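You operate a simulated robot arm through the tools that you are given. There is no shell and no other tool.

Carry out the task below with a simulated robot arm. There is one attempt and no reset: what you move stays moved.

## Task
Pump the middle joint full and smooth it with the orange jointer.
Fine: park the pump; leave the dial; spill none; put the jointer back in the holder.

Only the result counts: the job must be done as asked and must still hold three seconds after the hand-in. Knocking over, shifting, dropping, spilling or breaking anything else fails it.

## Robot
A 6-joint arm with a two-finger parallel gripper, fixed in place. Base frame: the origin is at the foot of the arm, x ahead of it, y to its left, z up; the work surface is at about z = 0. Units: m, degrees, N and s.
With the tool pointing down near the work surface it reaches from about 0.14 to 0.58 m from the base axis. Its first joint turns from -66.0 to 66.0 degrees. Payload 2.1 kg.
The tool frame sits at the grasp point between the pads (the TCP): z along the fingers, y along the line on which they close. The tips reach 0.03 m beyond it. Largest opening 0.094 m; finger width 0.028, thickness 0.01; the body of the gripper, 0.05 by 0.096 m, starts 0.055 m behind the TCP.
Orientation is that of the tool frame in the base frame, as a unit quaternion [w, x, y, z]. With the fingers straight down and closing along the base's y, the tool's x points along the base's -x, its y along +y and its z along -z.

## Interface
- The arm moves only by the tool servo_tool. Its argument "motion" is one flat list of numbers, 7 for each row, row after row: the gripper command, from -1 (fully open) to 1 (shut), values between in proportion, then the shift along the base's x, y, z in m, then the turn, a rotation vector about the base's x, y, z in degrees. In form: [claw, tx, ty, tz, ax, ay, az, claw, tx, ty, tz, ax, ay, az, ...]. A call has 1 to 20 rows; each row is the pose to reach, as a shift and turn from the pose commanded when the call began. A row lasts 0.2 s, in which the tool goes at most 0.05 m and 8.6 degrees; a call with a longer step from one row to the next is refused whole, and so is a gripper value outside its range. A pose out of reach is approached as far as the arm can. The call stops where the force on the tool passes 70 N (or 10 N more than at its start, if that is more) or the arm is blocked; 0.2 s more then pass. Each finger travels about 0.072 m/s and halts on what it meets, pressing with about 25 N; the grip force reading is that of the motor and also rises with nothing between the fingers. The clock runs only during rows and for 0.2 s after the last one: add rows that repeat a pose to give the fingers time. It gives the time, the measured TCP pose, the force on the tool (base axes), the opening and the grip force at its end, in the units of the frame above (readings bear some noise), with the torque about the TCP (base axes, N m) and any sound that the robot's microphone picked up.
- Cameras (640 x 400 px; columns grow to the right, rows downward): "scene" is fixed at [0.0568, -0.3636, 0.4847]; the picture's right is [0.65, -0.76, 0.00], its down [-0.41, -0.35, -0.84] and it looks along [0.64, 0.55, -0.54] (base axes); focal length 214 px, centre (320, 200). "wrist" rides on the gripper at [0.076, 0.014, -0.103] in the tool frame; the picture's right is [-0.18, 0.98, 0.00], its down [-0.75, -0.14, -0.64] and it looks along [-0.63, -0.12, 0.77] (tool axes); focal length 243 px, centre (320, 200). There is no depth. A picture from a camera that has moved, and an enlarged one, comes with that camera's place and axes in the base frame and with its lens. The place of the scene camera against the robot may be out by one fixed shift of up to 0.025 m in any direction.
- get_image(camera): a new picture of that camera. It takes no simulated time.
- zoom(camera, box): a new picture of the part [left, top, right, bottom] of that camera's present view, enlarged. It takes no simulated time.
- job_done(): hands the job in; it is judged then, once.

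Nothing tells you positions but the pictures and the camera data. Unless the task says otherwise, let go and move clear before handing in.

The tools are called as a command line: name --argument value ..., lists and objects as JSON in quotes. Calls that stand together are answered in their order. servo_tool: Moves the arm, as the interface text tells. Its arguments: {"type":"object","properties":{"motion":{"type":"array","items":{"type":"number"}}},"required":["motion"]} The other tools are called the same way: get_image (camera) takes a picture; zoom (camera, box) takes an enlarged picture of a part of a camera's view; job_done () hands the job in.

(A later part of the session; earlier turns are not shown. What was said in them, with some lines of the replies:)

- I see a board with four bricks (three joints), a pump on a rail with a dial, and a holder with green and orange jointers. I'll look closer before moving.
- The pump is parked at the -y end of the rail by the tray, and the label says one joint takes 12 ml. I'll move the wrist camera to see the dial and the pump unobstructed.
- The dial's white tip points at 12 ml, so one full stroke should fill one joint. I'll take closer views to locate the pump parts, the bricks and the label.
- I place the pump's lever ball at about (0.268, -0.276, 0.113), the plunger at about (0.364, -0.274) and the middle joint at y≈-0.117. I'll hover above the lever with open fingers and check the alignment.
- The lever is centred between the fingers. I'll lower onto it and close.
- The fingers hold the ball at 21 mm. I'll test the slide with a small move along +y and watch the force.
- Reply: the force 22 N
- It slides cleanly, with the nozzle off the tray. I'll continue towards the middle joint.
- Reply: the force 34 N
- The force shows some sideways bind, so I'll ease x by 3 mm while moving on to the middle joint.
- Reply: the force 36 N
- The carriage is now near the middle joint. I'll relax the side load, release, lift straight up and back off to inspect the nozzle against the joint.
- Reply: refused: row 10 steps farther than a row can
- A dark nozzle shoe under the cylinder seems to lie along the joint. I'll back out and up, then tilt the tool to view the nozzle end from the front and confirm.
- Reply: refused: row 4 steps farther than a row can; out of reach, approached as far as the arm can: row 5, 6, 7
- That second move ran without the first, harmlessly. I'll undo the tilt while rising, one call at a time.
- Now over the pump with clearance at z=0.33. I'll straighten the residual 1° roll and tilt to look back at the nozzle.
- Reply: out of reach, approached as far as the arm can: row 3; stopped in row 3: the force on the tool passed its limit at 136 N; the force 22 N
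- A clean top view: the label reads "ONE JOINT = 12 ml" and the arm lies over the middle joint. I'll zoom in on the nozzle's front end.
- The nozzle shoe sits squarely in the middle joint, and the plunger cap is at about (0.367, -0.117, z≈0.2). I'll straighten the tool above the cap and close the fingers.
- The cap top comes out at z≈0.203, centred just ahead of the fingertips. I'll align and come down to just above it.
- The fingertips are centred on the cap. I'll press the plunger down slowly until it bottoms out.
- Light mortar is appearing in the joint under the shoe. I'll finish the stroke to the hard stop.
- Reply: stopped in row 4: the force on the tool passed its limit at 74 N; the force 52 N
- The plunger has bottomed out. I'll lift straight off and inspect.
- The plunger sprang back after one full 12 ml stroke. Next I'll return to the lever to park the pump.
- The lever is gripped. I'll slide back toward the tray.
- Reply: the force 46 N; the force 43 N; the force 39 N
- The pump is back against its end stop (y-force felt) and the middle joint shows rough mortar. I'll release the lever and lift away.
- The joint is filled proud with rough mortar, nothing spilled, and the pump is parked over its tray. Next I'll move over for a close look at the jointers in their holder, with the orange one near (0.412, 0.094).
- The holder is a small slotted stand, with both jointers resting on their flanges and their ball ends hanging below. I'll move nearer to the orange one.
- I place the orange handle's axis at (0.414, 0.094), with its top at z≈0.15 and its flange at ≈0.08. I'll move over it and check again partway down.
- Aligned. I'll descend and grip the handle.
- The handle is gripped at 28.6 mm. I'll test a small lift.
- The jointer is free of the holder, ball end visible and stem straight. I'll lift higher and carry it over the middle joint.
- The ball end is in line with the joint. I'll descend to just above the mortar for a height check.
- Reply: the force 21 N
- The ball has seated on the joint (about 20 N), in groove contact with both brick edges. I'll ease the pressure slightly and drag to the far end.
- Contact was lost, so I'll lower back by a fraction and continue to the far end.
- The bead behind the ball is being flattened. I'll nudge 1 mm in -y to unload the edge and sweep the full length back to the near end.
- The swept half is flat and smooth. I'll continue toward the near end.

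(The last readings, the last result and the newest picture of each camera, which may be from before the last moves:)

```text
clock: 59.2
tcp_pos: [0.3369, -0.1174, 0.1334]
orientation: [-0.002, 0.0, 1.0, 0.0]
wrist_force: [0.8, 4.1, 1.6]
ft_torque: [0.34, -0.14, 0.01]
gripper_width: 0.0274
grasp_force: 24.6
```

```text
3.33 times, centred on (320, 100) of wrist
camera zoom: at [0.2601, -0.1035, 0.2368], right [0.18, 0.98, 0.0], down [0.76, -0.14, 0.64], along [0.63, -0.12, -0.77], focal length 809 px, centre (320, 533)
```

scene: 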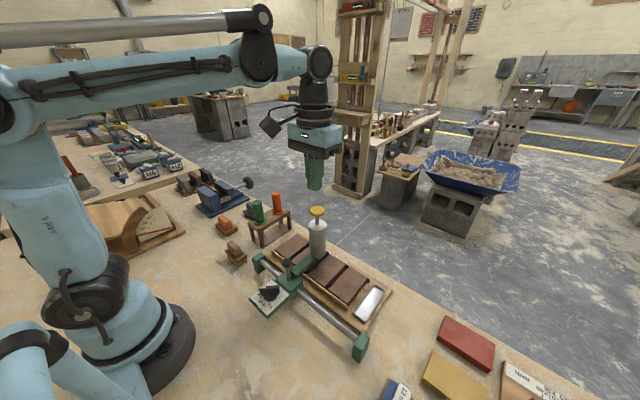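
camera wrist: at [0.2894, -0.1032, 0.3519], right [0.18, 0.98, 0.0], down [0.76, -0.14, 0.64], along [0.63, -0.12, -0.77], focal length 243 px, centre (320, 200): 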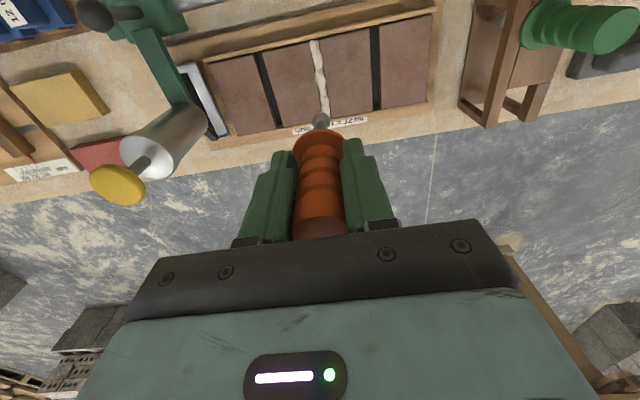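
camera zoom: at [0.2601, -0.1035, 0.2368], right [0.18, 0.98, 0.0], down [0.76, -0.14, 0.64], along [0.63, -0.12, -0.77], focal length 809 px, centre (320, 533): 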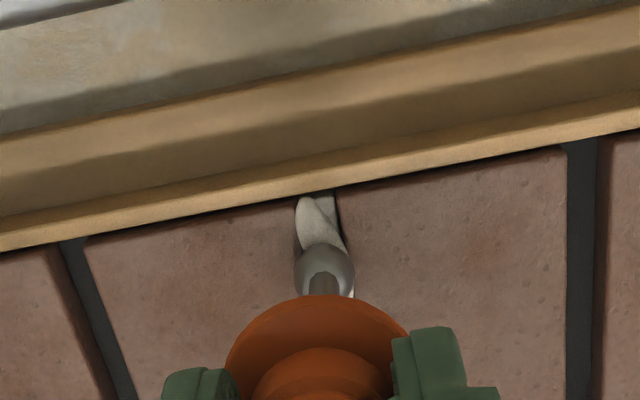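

The far half is smooth but the near half is still lumpy because contact was too light there. I'll press slightly deeper, recentre in y, and reach the near end.

servo_tool --motion '[1, 0, 0.0006, -0.0006, 0, 0, 0, 1, -0.003, 0.0006, -0.0012, 0, 0, 0, 1, -0.006, 0.0006, -0.0012, 0, 0, 0, 1, -0.006, 0.0006, -0.0012, 0, 0, 0]'

zoom --camera "scene" --box '[270, 210, 350, 290]'

zoom --camera "wrist" --box '[240, 40, 400, 160]'

```text
clock: 60.2
tcp_pos: [0.3306, -0.1154, 0.1308]
orientation: [-0.002, 0.0, 1.0, 0.001]
wrist_force: [5.9, 2.2, 9.4]
ft_torque: [0.29, -0.71, 0.01]
gripper_width: 0.0274
grasp_force: 24.7
```

```text
5.00 times, centred on (310, 250) of scene
camera zoom: at [0.0568, -0.3635, 0.4847], right [0.65, -0.76, 0.0], down [-0.41, -0.35, -0.84], along [0.64, 0.55, -0.54], focal length 1072 px, centre (370, -50)
```

zoom: 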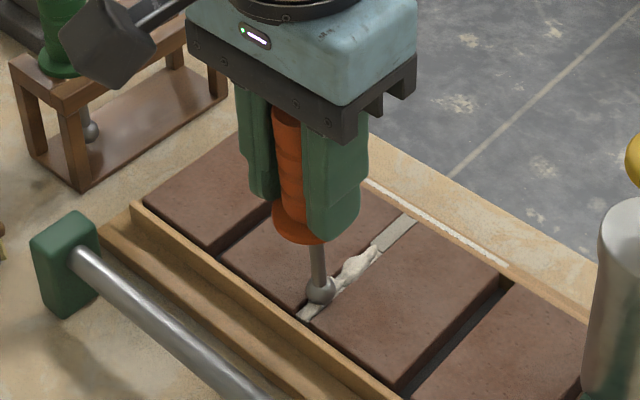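

```text
3.33 times, centred on (320, 100) of wrist
camera zoom: at [0.2544, -0.1025, 0.2344], right [0.18, 0.98, 0.0], down [0.76, -0.14, 0.64], along [0.63, -0.12, -0.77], focal length 809 px, centre (320, 533)
```

zoom: 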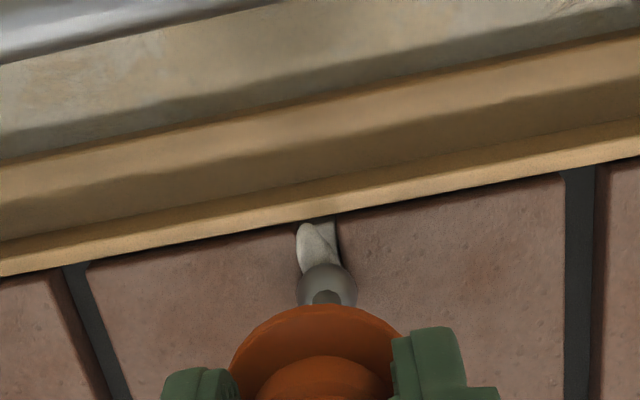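

servo_tool --motion '[1, -0.003, 0, 0, 0, 0, 0, 1, -0.006, 0, 0, 0, 0, 0, 1, -0.008, 0, 0, 0, 0, 0, 1, -0.008, 0, 0, 0, 0, 0]'

zoom --camera "scene" --box '[270, 210, 350, 290]'

zoom --camera "wrist" --box '[240, 40, 400, 160]'

```text
clock: 61.2
tcp_pos: [0.3222, -0.1166, 0.1309]
orientation: [-0.002, 0.0, 1.0, 0.001]
wrist_force: [0.9, 3.5, 1.1]
ft_torque: [0.41, -0.08, 0.06]
gripper_width: 0.0274
grasp_force: 24.7
```

```text
5.00 times, centred on (310, 250) of scene
camera zoom: at [0.0568, -0.3636, 0.4847], right [0.65, -0.76, 0.0], down [-0.41, -0.35, -0.84], along [0.64, 0.55, -0.54], focal length 1072 px, centre (370, -50)
```

zoom: 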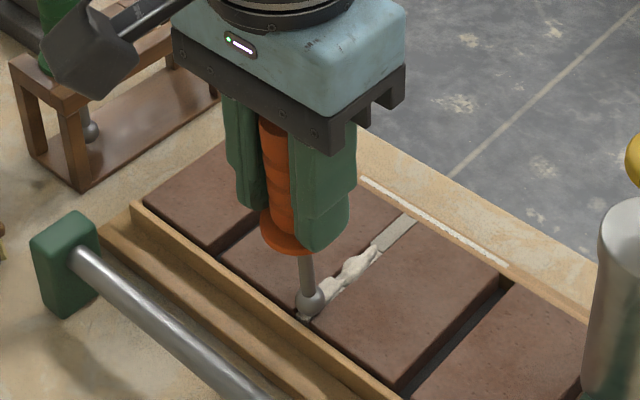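

```text
3.33 times, centred on (320, 100) of wrist
camera zoom: at [0.2459, -0.1031, 0.2349], right [0.18, 0.98, 0.0], down [0.76, -0.14, 0.64], along [0.63, -0.12, -0.77], focal length 809 px, centre (320, 533)
```

zoom: 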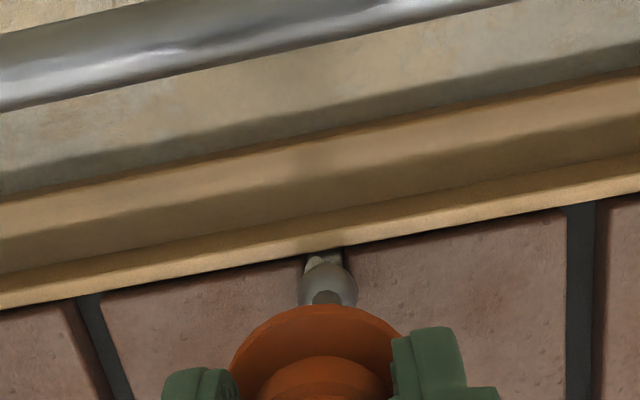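

At the near end, the ball is almost at the lip. I'll recentre slightly in +y, press a little more, and sweep toward the far side.

servo_tool --motion '[1, 0, 0.0006, -0.0006, 0, 0, 0, 1, 0.004, 0.0006, -0.0006, 0, 0, 0, 1, 0.008, 0.0006, -0.0006, 0, 0, 0, 1, 0.012, 0.0006, -0.0006, 0, 0, 0, 1, 0.016, 0.0006, -0.0006, 0, 0, 0, 1, 0.02, 0.0006, -0.0006, 0, 0, 0]'

zoom --camera "scene" --box '[270, 210, 350, 290]'

zoom --camera "wrist" --box '[240, 40, 400, 160]'

```text
clock: 62.6
tcp_pos: [0.3414, -0.1157, 0.1313]
orientation: [-0.003, -0.001, 1.0, 0.001]
wrist_force: [-1.1, 0.2, -0.9]
ft_torque: [0.02, 0.01, 0.02]
gripper_width: 0.0273
grasp_force: 25.2
```

```text
5.00 times, centred on (310, 250) of scene
camera zoom: at [0.0568, -0.3636, 0.4847], right [0.65, -0.76, 0.0], down [-0.41, -0.35, -0.84], along [0.64, 0.55, -0.54], focal length 1072 px, centre (370, -50)
```

zoom: 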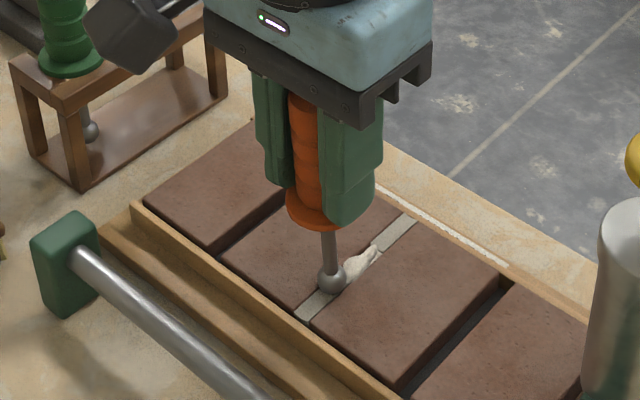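

```text
3.33 times, centred on (320, 100) of wrist
camera zoom: at [0.2653, -0.1024, 0.2347], right [0.18, 0.98, 0.0], down [0.76, -0.14, 0.64], along [0.63, -0.12, -0.77], focal length 809 px, centre (320, 533)
```

zoom: 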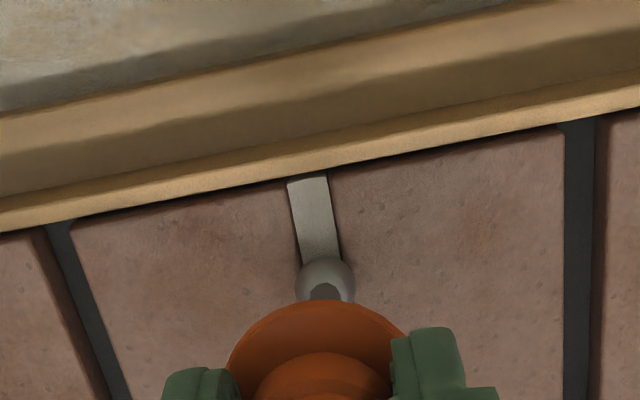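

Now the near end is smooth. Only the middle lump remains, so I'll continue forward through it to the far end.

servo_tool --motion '[1, 0.004, 0, 0, 0, 0, 0, 1, 0.008, 0, 0, 0, 0, 0, 1, 0.012, 0, 0, 0, 0, 0, 1, 0.016, 0, 0, 0, 0, 0, 1, 0.02, 0, 0, 0, 0, 0, 1, 0.024, 0, 0, 0, 0, 0, 1, 0.028, 0, 0, 0, 0, 0, 1, 0.032, 0, 0, 0, 0, 0, 1, 0.036, 0, 0, 0, 0, 0, 1, 0.04, 0, 0, 0, 0, 0, 1, 0.045, 0, 0, 0, 0, 0, 1, 0.05, 0, 0, 0, 0, 0, 1, 0.055, 0, 0, 0, 0, 0]'

zoom --camera "scene" --box '[270, 200, 350, 280]'

zoom --camera "wrist" --box '[240, 40, 400, 160]'

```text
clock: 65.4
tcp_pos: [0.3978, -0.115, 0.1317]
orientation: [-0.003, 0.0, 1.0, 0.0]
wrist_force: [-0.7, -0.2, -0.3]
ft_torque: [-0.02, 0.01, 0.03]
gripper_width: 0.0271
grasp_force: 25.3
```

```text
5.00 times, centred on (310, 240) of scene
camera zoom: at [0.0568, -0.3636, 0.4847], right [0.65, -0.76, 0.0], down [-0.41, -0.35, -0.84], along [0.64, 0.55, -0.54], focal length 1072 px, centre (370, 0)
```

zoom: 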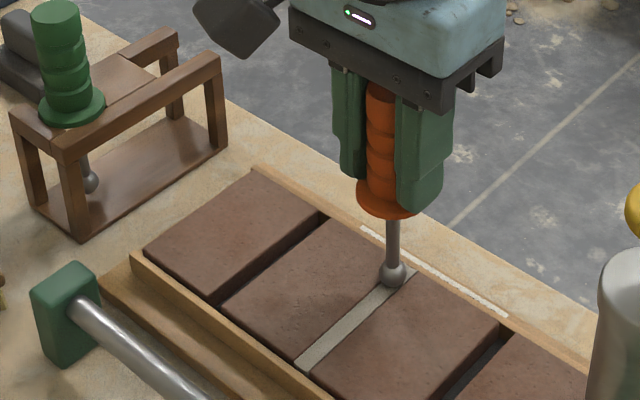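

```text
3.33 times, centred on (320, 100) of wrist
camera zoom: at [0.3211, -0.1016, 0.2345], right [0.18, 0.98, 0.0], down [0.76, -0.14, 0.64], along [0.63, -0.12, -0.77], focal length 809 px, centre (320, 533)
```

zoom: 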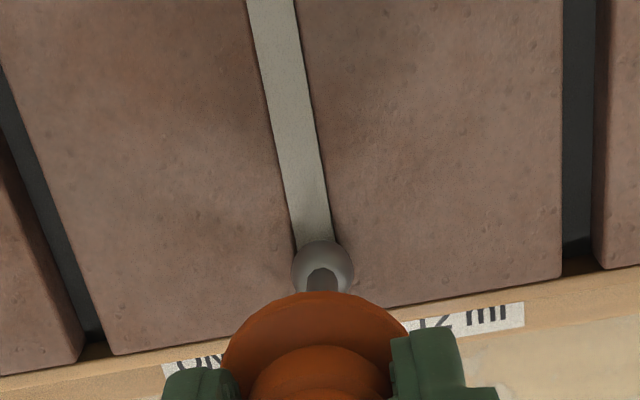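

The whole joint is now smooth. I'll lift clear and check both the joint and how the jointer sits in the grip.

servo_tool --motion '[1, 0, 0, 0.02, 0, 0, 0, 1, 0, 0, 0.06, 0, 0, 0, 1, 0, 0, 0.1, 0, 0, 0, 1, 0, 0, 0.118, 0, 0, 0, 1, 0, 0, 0.118, 0, 0, 0]'

zoom --camera "scene" --box '[250, 150, 390, 290]'

get_image --camera "wrist"

zoom --camera "wrist" --box '[240, 20, 400, 260]'

```text
clock: 66.6
tcp_pos: [0.3942, -0.1144, 0.249]
orientation: [-0.003, 0.0, 1.0, 0.001]
wrist_force: [-0.3, 0.1, -1.0]
ft_torque: [-0.01, 0.01, -0.02]
gripper_width: 0.0273
grasp_force: 24.9
```

```text
2.86 times, centred on (320, 220) of scene
camera zoom: at [0.0568, -0.3636, 0.4847], right [0.65, -0.76, 0.0], down [-0.41, -0.35, -0.84], along [0.64, 0.55, -0.54], focal length 613 px, centre (320, 143)
```

zoom: 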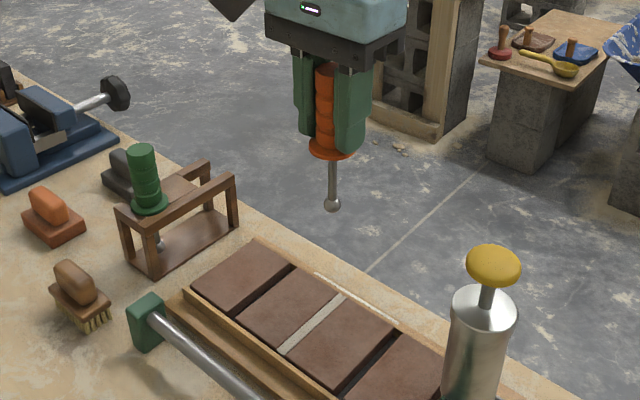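

```text
taken
camera wrist: at [0.3191, -0.1009, 0.3531], right [0.18, 0.98, 0.0], down [0.76, -0.14, 0.64], along [0.63, -0.12, -0.77], focal length 243 px, centre (320, 200)
```

wrist: 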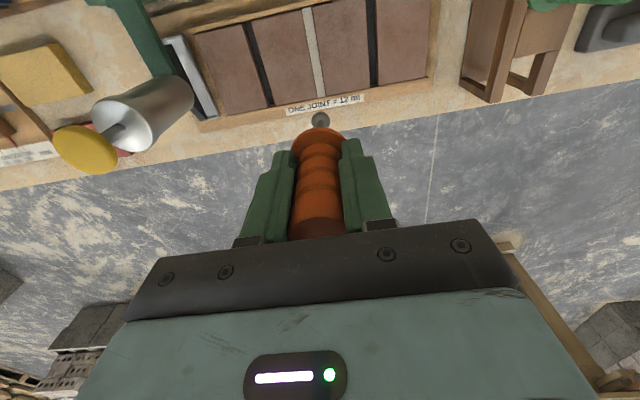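

```text
1.67 times, centred on (320, 140) of wrist
camera zoom: at [0.3191, -0.1009, 0.3531], right [0.18, 0.98, 0.0], down [0.76, -0.14, 0.64], along [0.63, -0.12, -0.77], focal length 404 px, centre (320, 300)
```

zoom: 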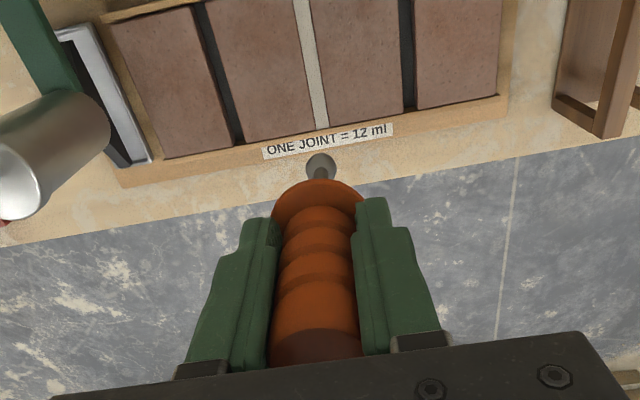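

The joint is a clean, flush strip and the jointer hangs straight. I'll carry it back above its holder slot by reversing the recorded shifts.

servo_tool --motion '[1, 0.013, 0.04, 0, 0, 0, 0, 1, 0.013, 0.08, 0, 0, 0, 0, 1, 0.013, 0.12, 0, 0, 0, 0, 1, 0.013, 0.16, 0, 0, 0, 0, 1, 0.013, 0.2, 0, 0, 0, 0, 1, 0.013, 0.2106, 0, 0, 0, 0, 1, 0.013, 0.2106, -0.03, 0, 0, 0, 1, 0.013, 0.2106, -0.06, 0, 0, 0, 1, 0.013, 0.2106, -0.06, 0, 0, 0]'

zoom --camera "wrist" --box '[240, 40, 400, 160]'

zoom --camera "scene" --box '[240, 160, 310, 240]'

```text
clock: 68.6
tcp_pos: [0.4083, 0.0944, 0.1884]
orientation: [-0.003, 0.001, 1.0, 0.001]
wrist_force: [-0.2, -0.1, 0.0]
ft_torque: [0.02, 0.0, -0.01]
gripper_width: 0.027
grasp_force: 25.3
```

```text
3.33 times, centred on (320, 100) of wrist
camera zoom: at [0.3329, 0.1081, 0.2921], right [0.18, 0.98, 0.0], down [0.76, -0.14, 0.64], along [0.63, -0.12, -0.77], focal length 809 px, centre (320, 533)
```

zoom: 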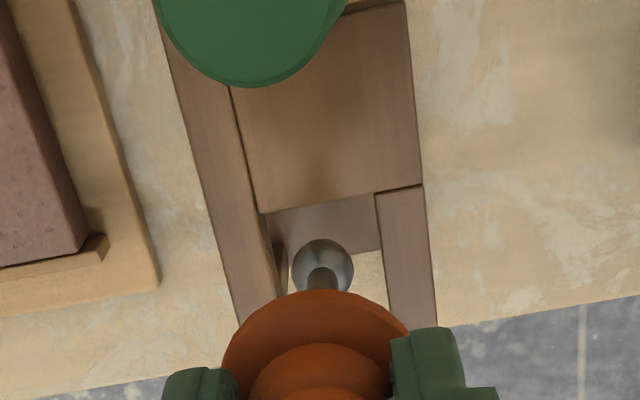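

```text
5.00 times, centred on (275, 200) of scene
camera zoom: at [0.0568, -0.3636, 0.4847], right [0.65, -0.76, 0.0], down [-0.41, -0.35, -0.84], along [0.64, 0.55, -0.54], focal length 1072 px, centre (545, 200)
```

zoom: 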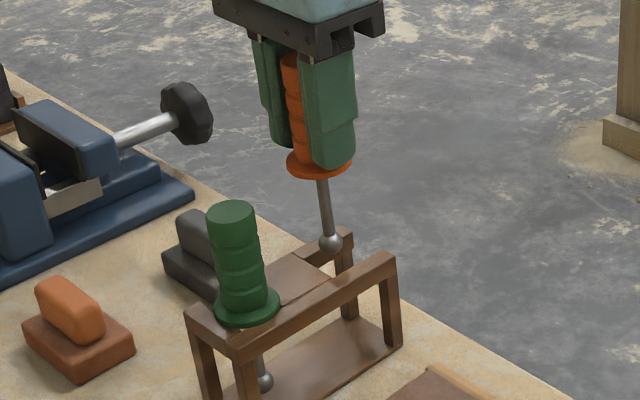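

The ball is centred over the window in the holder. I'll lower slowly.

servo_tool --motion '[1, 0, 0, -0.008, 0, 0, 0, 1, 0, 0, -0.016, 0, 0, 0, 1, 0, 0, -0.024, 0, 0, 0, 1, 0, 0, -0.032, 0, 0, 0, 1, 0, 0, -0.04, 0, 0, 0, 1, 0, 0, -0.048, 0, 0, 0, 1, 0, 0, -0.056, 0, 0, 0, 1, 0, 0, -0.062, 0, 0, 0, 1, 0, 0, -0.066, 0, 0, 0]'

zoom --camera "wrist" --box '[240, 40, 400, 160]'

zoom --camera "scene" --box '[240, 170, 310, 250]'

```text
clock: 70.6
tcp_pos: [0.4108, 0.0964, 0.1232]
orientation: [-0.003, 0.0, 1.0, 0.001]
wrist_force: [-0.6, 0.2, -1.3]
ft_torque: [-0.01, -0.01, -0.03]
gripper_width: 0.0271
grasp_force: 24.7
```

```text
3.33 times, centred on (320, 100) of wrist
camera zoom: at [0.3337, 0.1095, 0.2259], right [0.18, 0.98, 0.0], down [0.76, -0.14, 0.64], along [0.63, -0.12, -0.77], focal length 809 px, centre (320, 533)
```

zoom: 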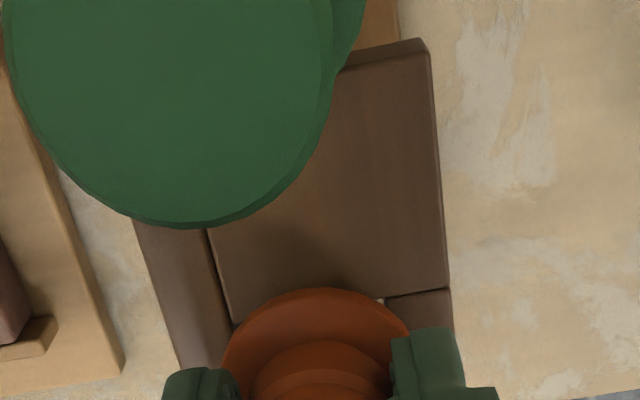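

```text
5.00 times, centred on (275, 210) of scene
camera zoom: at [0.0568, -0.3636, 0.4847], right [0.65, -0.76, 0.0], down [-0.41, -0.35, -0.84], along [0.64, 0.55, -0.54], focal length 1072 px, centre (545, 150)
```

zoom: 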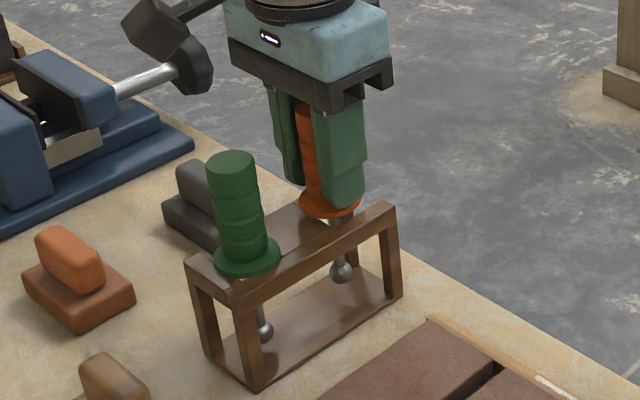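

servo_tool --motion '[1, 0, 0, -0.002, 0, 0, 0, 1, 0, 0, -0.004, 0, 0, 0, 1, 0, 0, -0.005, 0, 0, 0, 1, 0, 0, -0.006, 0, 0, 0]'

zoom --camera "scene" --box '[240, 170, 310, 250]'

```text
clock: 71.6
tcp_pos: [0.4105, 0.0948, 0.1164]
orientation: [-0.003, 0.0, 1.0, 0.0]
wrist_force: [1.3, 0.2, 10.3]
ft_torque: [-0.07, 0.2, 0.01]
gripper_width: 0.0272
grasp_force: 25.0
```

```text
5.00 times, centred on (275, 210) of scene
camera zoom: at [0.0568, -0.3636, 0.4847], right [0.65, -0.76, 0.0], down [-0.41, -0.35, -0.84], along [0.64, 0.55, -0.54], focal length 1072 px, centre (545, 150)
```

zoom: 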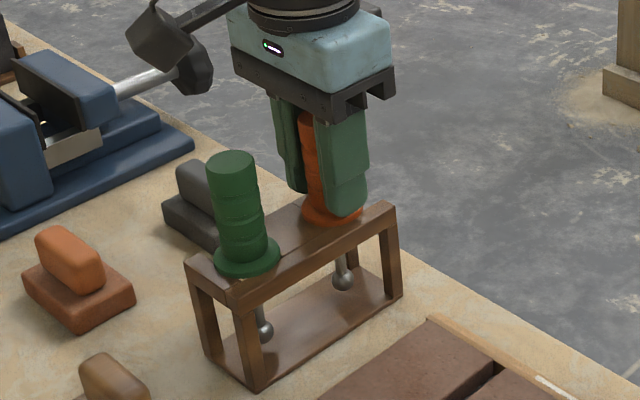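

The flange is seated on the holder (10 N). I'll ease off, open and rise straight up.

servo_tool --motion '[1, 0, 0, 0.0005, 0, 0, 0, 0.2, 0, 0, 0.0005, 0, 0, 0, -0.4, 0, 0, 0.0005, 0, 0, 0, -1, 0, 0, 0.0005, 0, 0, 0, -1, 0, 0, 0.0005, 0, 0, 0, -1, 0, 0, 0.0005, 0, 0, 0, -1, 0, 0, 0.02, 0, 0, 0, -1, 0, 0, 0.05, 0, 0, 0, -1, 0, 0, 0.09, 0, 0, 0, -1, 0, 0, 0.13, 0, 0, 0, -1, 0, 0, 0.16, 0, 0, 0, -1, -0.04, 0, 0.17, 0, 0, 0, -1, -0.08, 0, 0.17, 0, 0, 0, -1, -0.08, 0, 0.17, 0, 0, 0]'

get_image --camera "scene"

zoom --camera "scene" --box '[230, 180, 310, 250]'

get_image --camera "wrist"

zoom --camera "scene" --box '[250, 210, 410, 390]'

```text
clock: 74.6
tcp_pos: [0.3279, 0.0935, 0.2891]
orientation: [-0.003, -0.001, 1.0, 0.001]
wrist_force: [1.1, -0.3, -0.2]
ft_torque: [0.02, -0.04, 0.0]
gripper_width: 0.0937
grasp_force: 0.0
```

```text
taken
```

scene: 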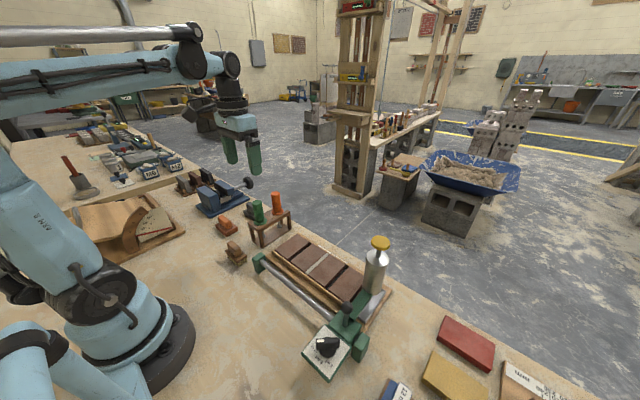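

```text
5.71 times, centred on (270, 215) of scene
camera zoom: at [0.0568, -0.3636, 0.4847], right [0.65, -0.76, 0.0], down [-0.41, -0.35, -0.84], along [0.64, 0.55, -0.54], focal length 1226 px, centre (606, 114)
```

zoom: 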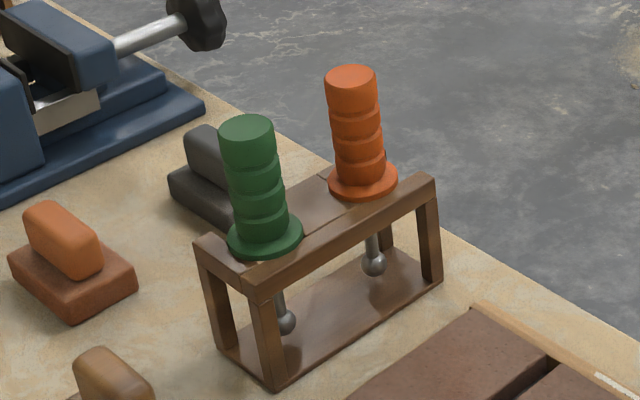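

```text
taken
camera wrist: at [0.2519, 0.108, 0.3921], right [0.18, 0.98, 0.0], down [0.76, -0.14, 0.64], along [0.63, -0.12, -0.77], focal length 243 px, centre (320, 200)
```

wrist: 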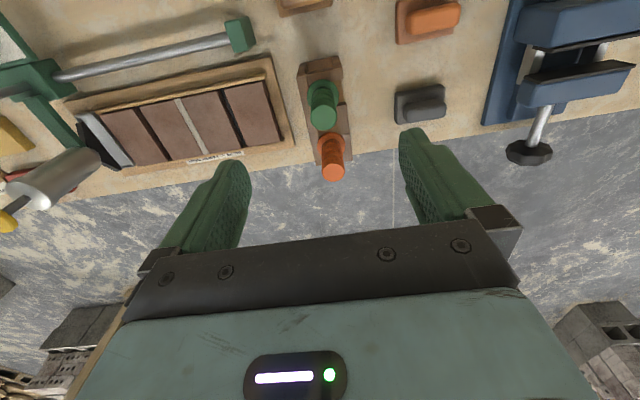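

```text
2.22 times, centred on (330, 300) of scene
camera zoom: at [0.0568, -0.3636, 0.4847], right [0.65, -0.76, 0.0], down [-0.41, -0.35, -0.84], along [0.64, 0.55, -0.54], focal length 477 px, centre (298, -22)
```

zoom: 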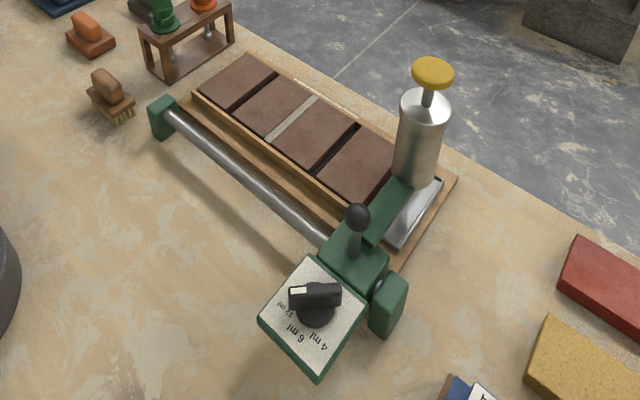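

The jointer is seated upright as it was. I'll compare the pump's parked position and the dial with the initial pictures.

zoom --camera "scene" --box '[300, 320, 370, 385]'

zoom --camera "scene" --box '[290, 220, 410, 390]'

zoom --camera "scene" --box '[280, 225, 350, 290]'

```text
6.15 times, centred on (335, 352) of scene
camera zoom: at [0.0568, -0.3636, 0.4847], right [0.65, -0.76, 0.0], down [-0.41, -0.35, -0.84], along [0.64, 0.55, -0.54], focal length 1320 px, centre (228, -738)
```

zoom: 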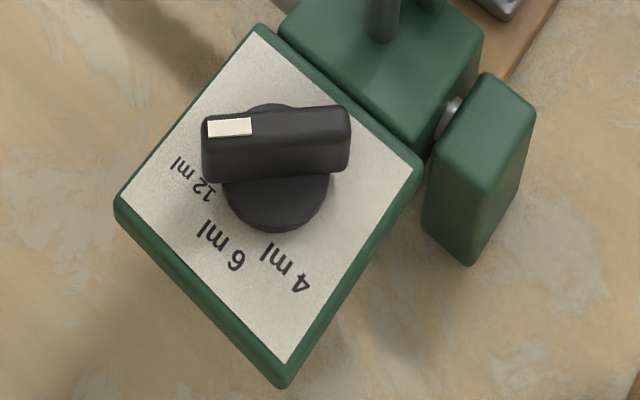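

```text
2.35 times, centred on (350, 305) of scene
camera zoom: at [0.0568, -0.3636, 0.4847], right [0.65, -0.76, 0.0], down [-0.41, -0.35, -0.84], along [0.64, 0.55, -0.54], focal length 505 px, centre (249, -47)
```

zoom: 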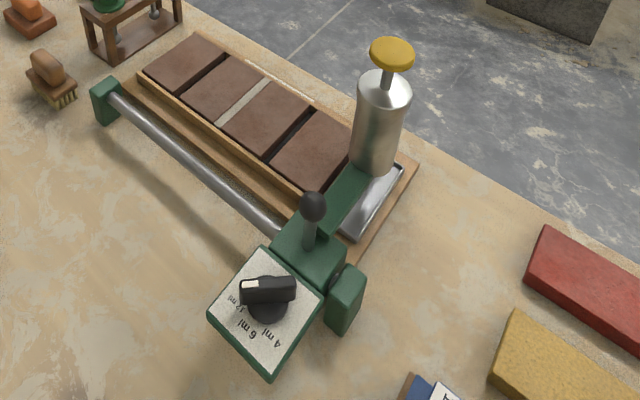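

```text
6.15 times, centred on (315, 258) of scene
camera zoom: at [0.0568, -0.3636, 0.4847], right [0.65, -0.76, 0.0], down [-0.41, -0.35, -0.84], along [0.64, 0.55, -0.54], focal length 1320 px, centre (351, -154)
```

zoom: 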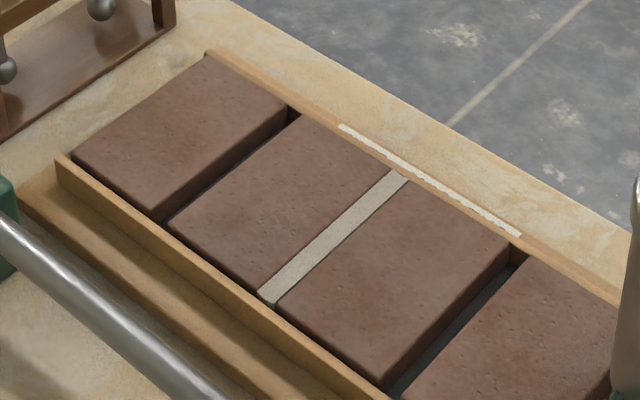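

The pump is parked exactly where it started, and the dial is untouched at 12 ml. The middle joint is full and smooth end to end with nothing spilled, and the orange jointer is upright in its holder. The arm is clear, so I'm handing in.

job_done

```text
The job is handed in.
```

The middle joint is pumped full and smoothed end to end with the orange jointer. The job is handed in, and I haven't seen a verdict.

- **Joint:** The dial was already set to 12 ml, which is what the label says one joint takes. I gave it one full stroke. The first smoothing pass left lumps in the near half, so I went over it again with a little more pressure. It now shows as one even strip.
- **Pump:** It is back against its end stop over the tray, in the same place as in the first pictures.
- **Dial:** Untouched, still at 12 ml.
- **Spills:** None visible on the bricks, the frame or the bench.
- **Jointer:** It is upright in its holder, resting on its flange. It slipped a few millimetres in the grip during smoothing, so I lowered it until the flange touched before letting go.

One move stopped early when the force on the tool spiked to 136 N. The arm was high above the bench at the time, tilting for a camera view. It was near the limit of its reach there, and nothing on the bench was touched.
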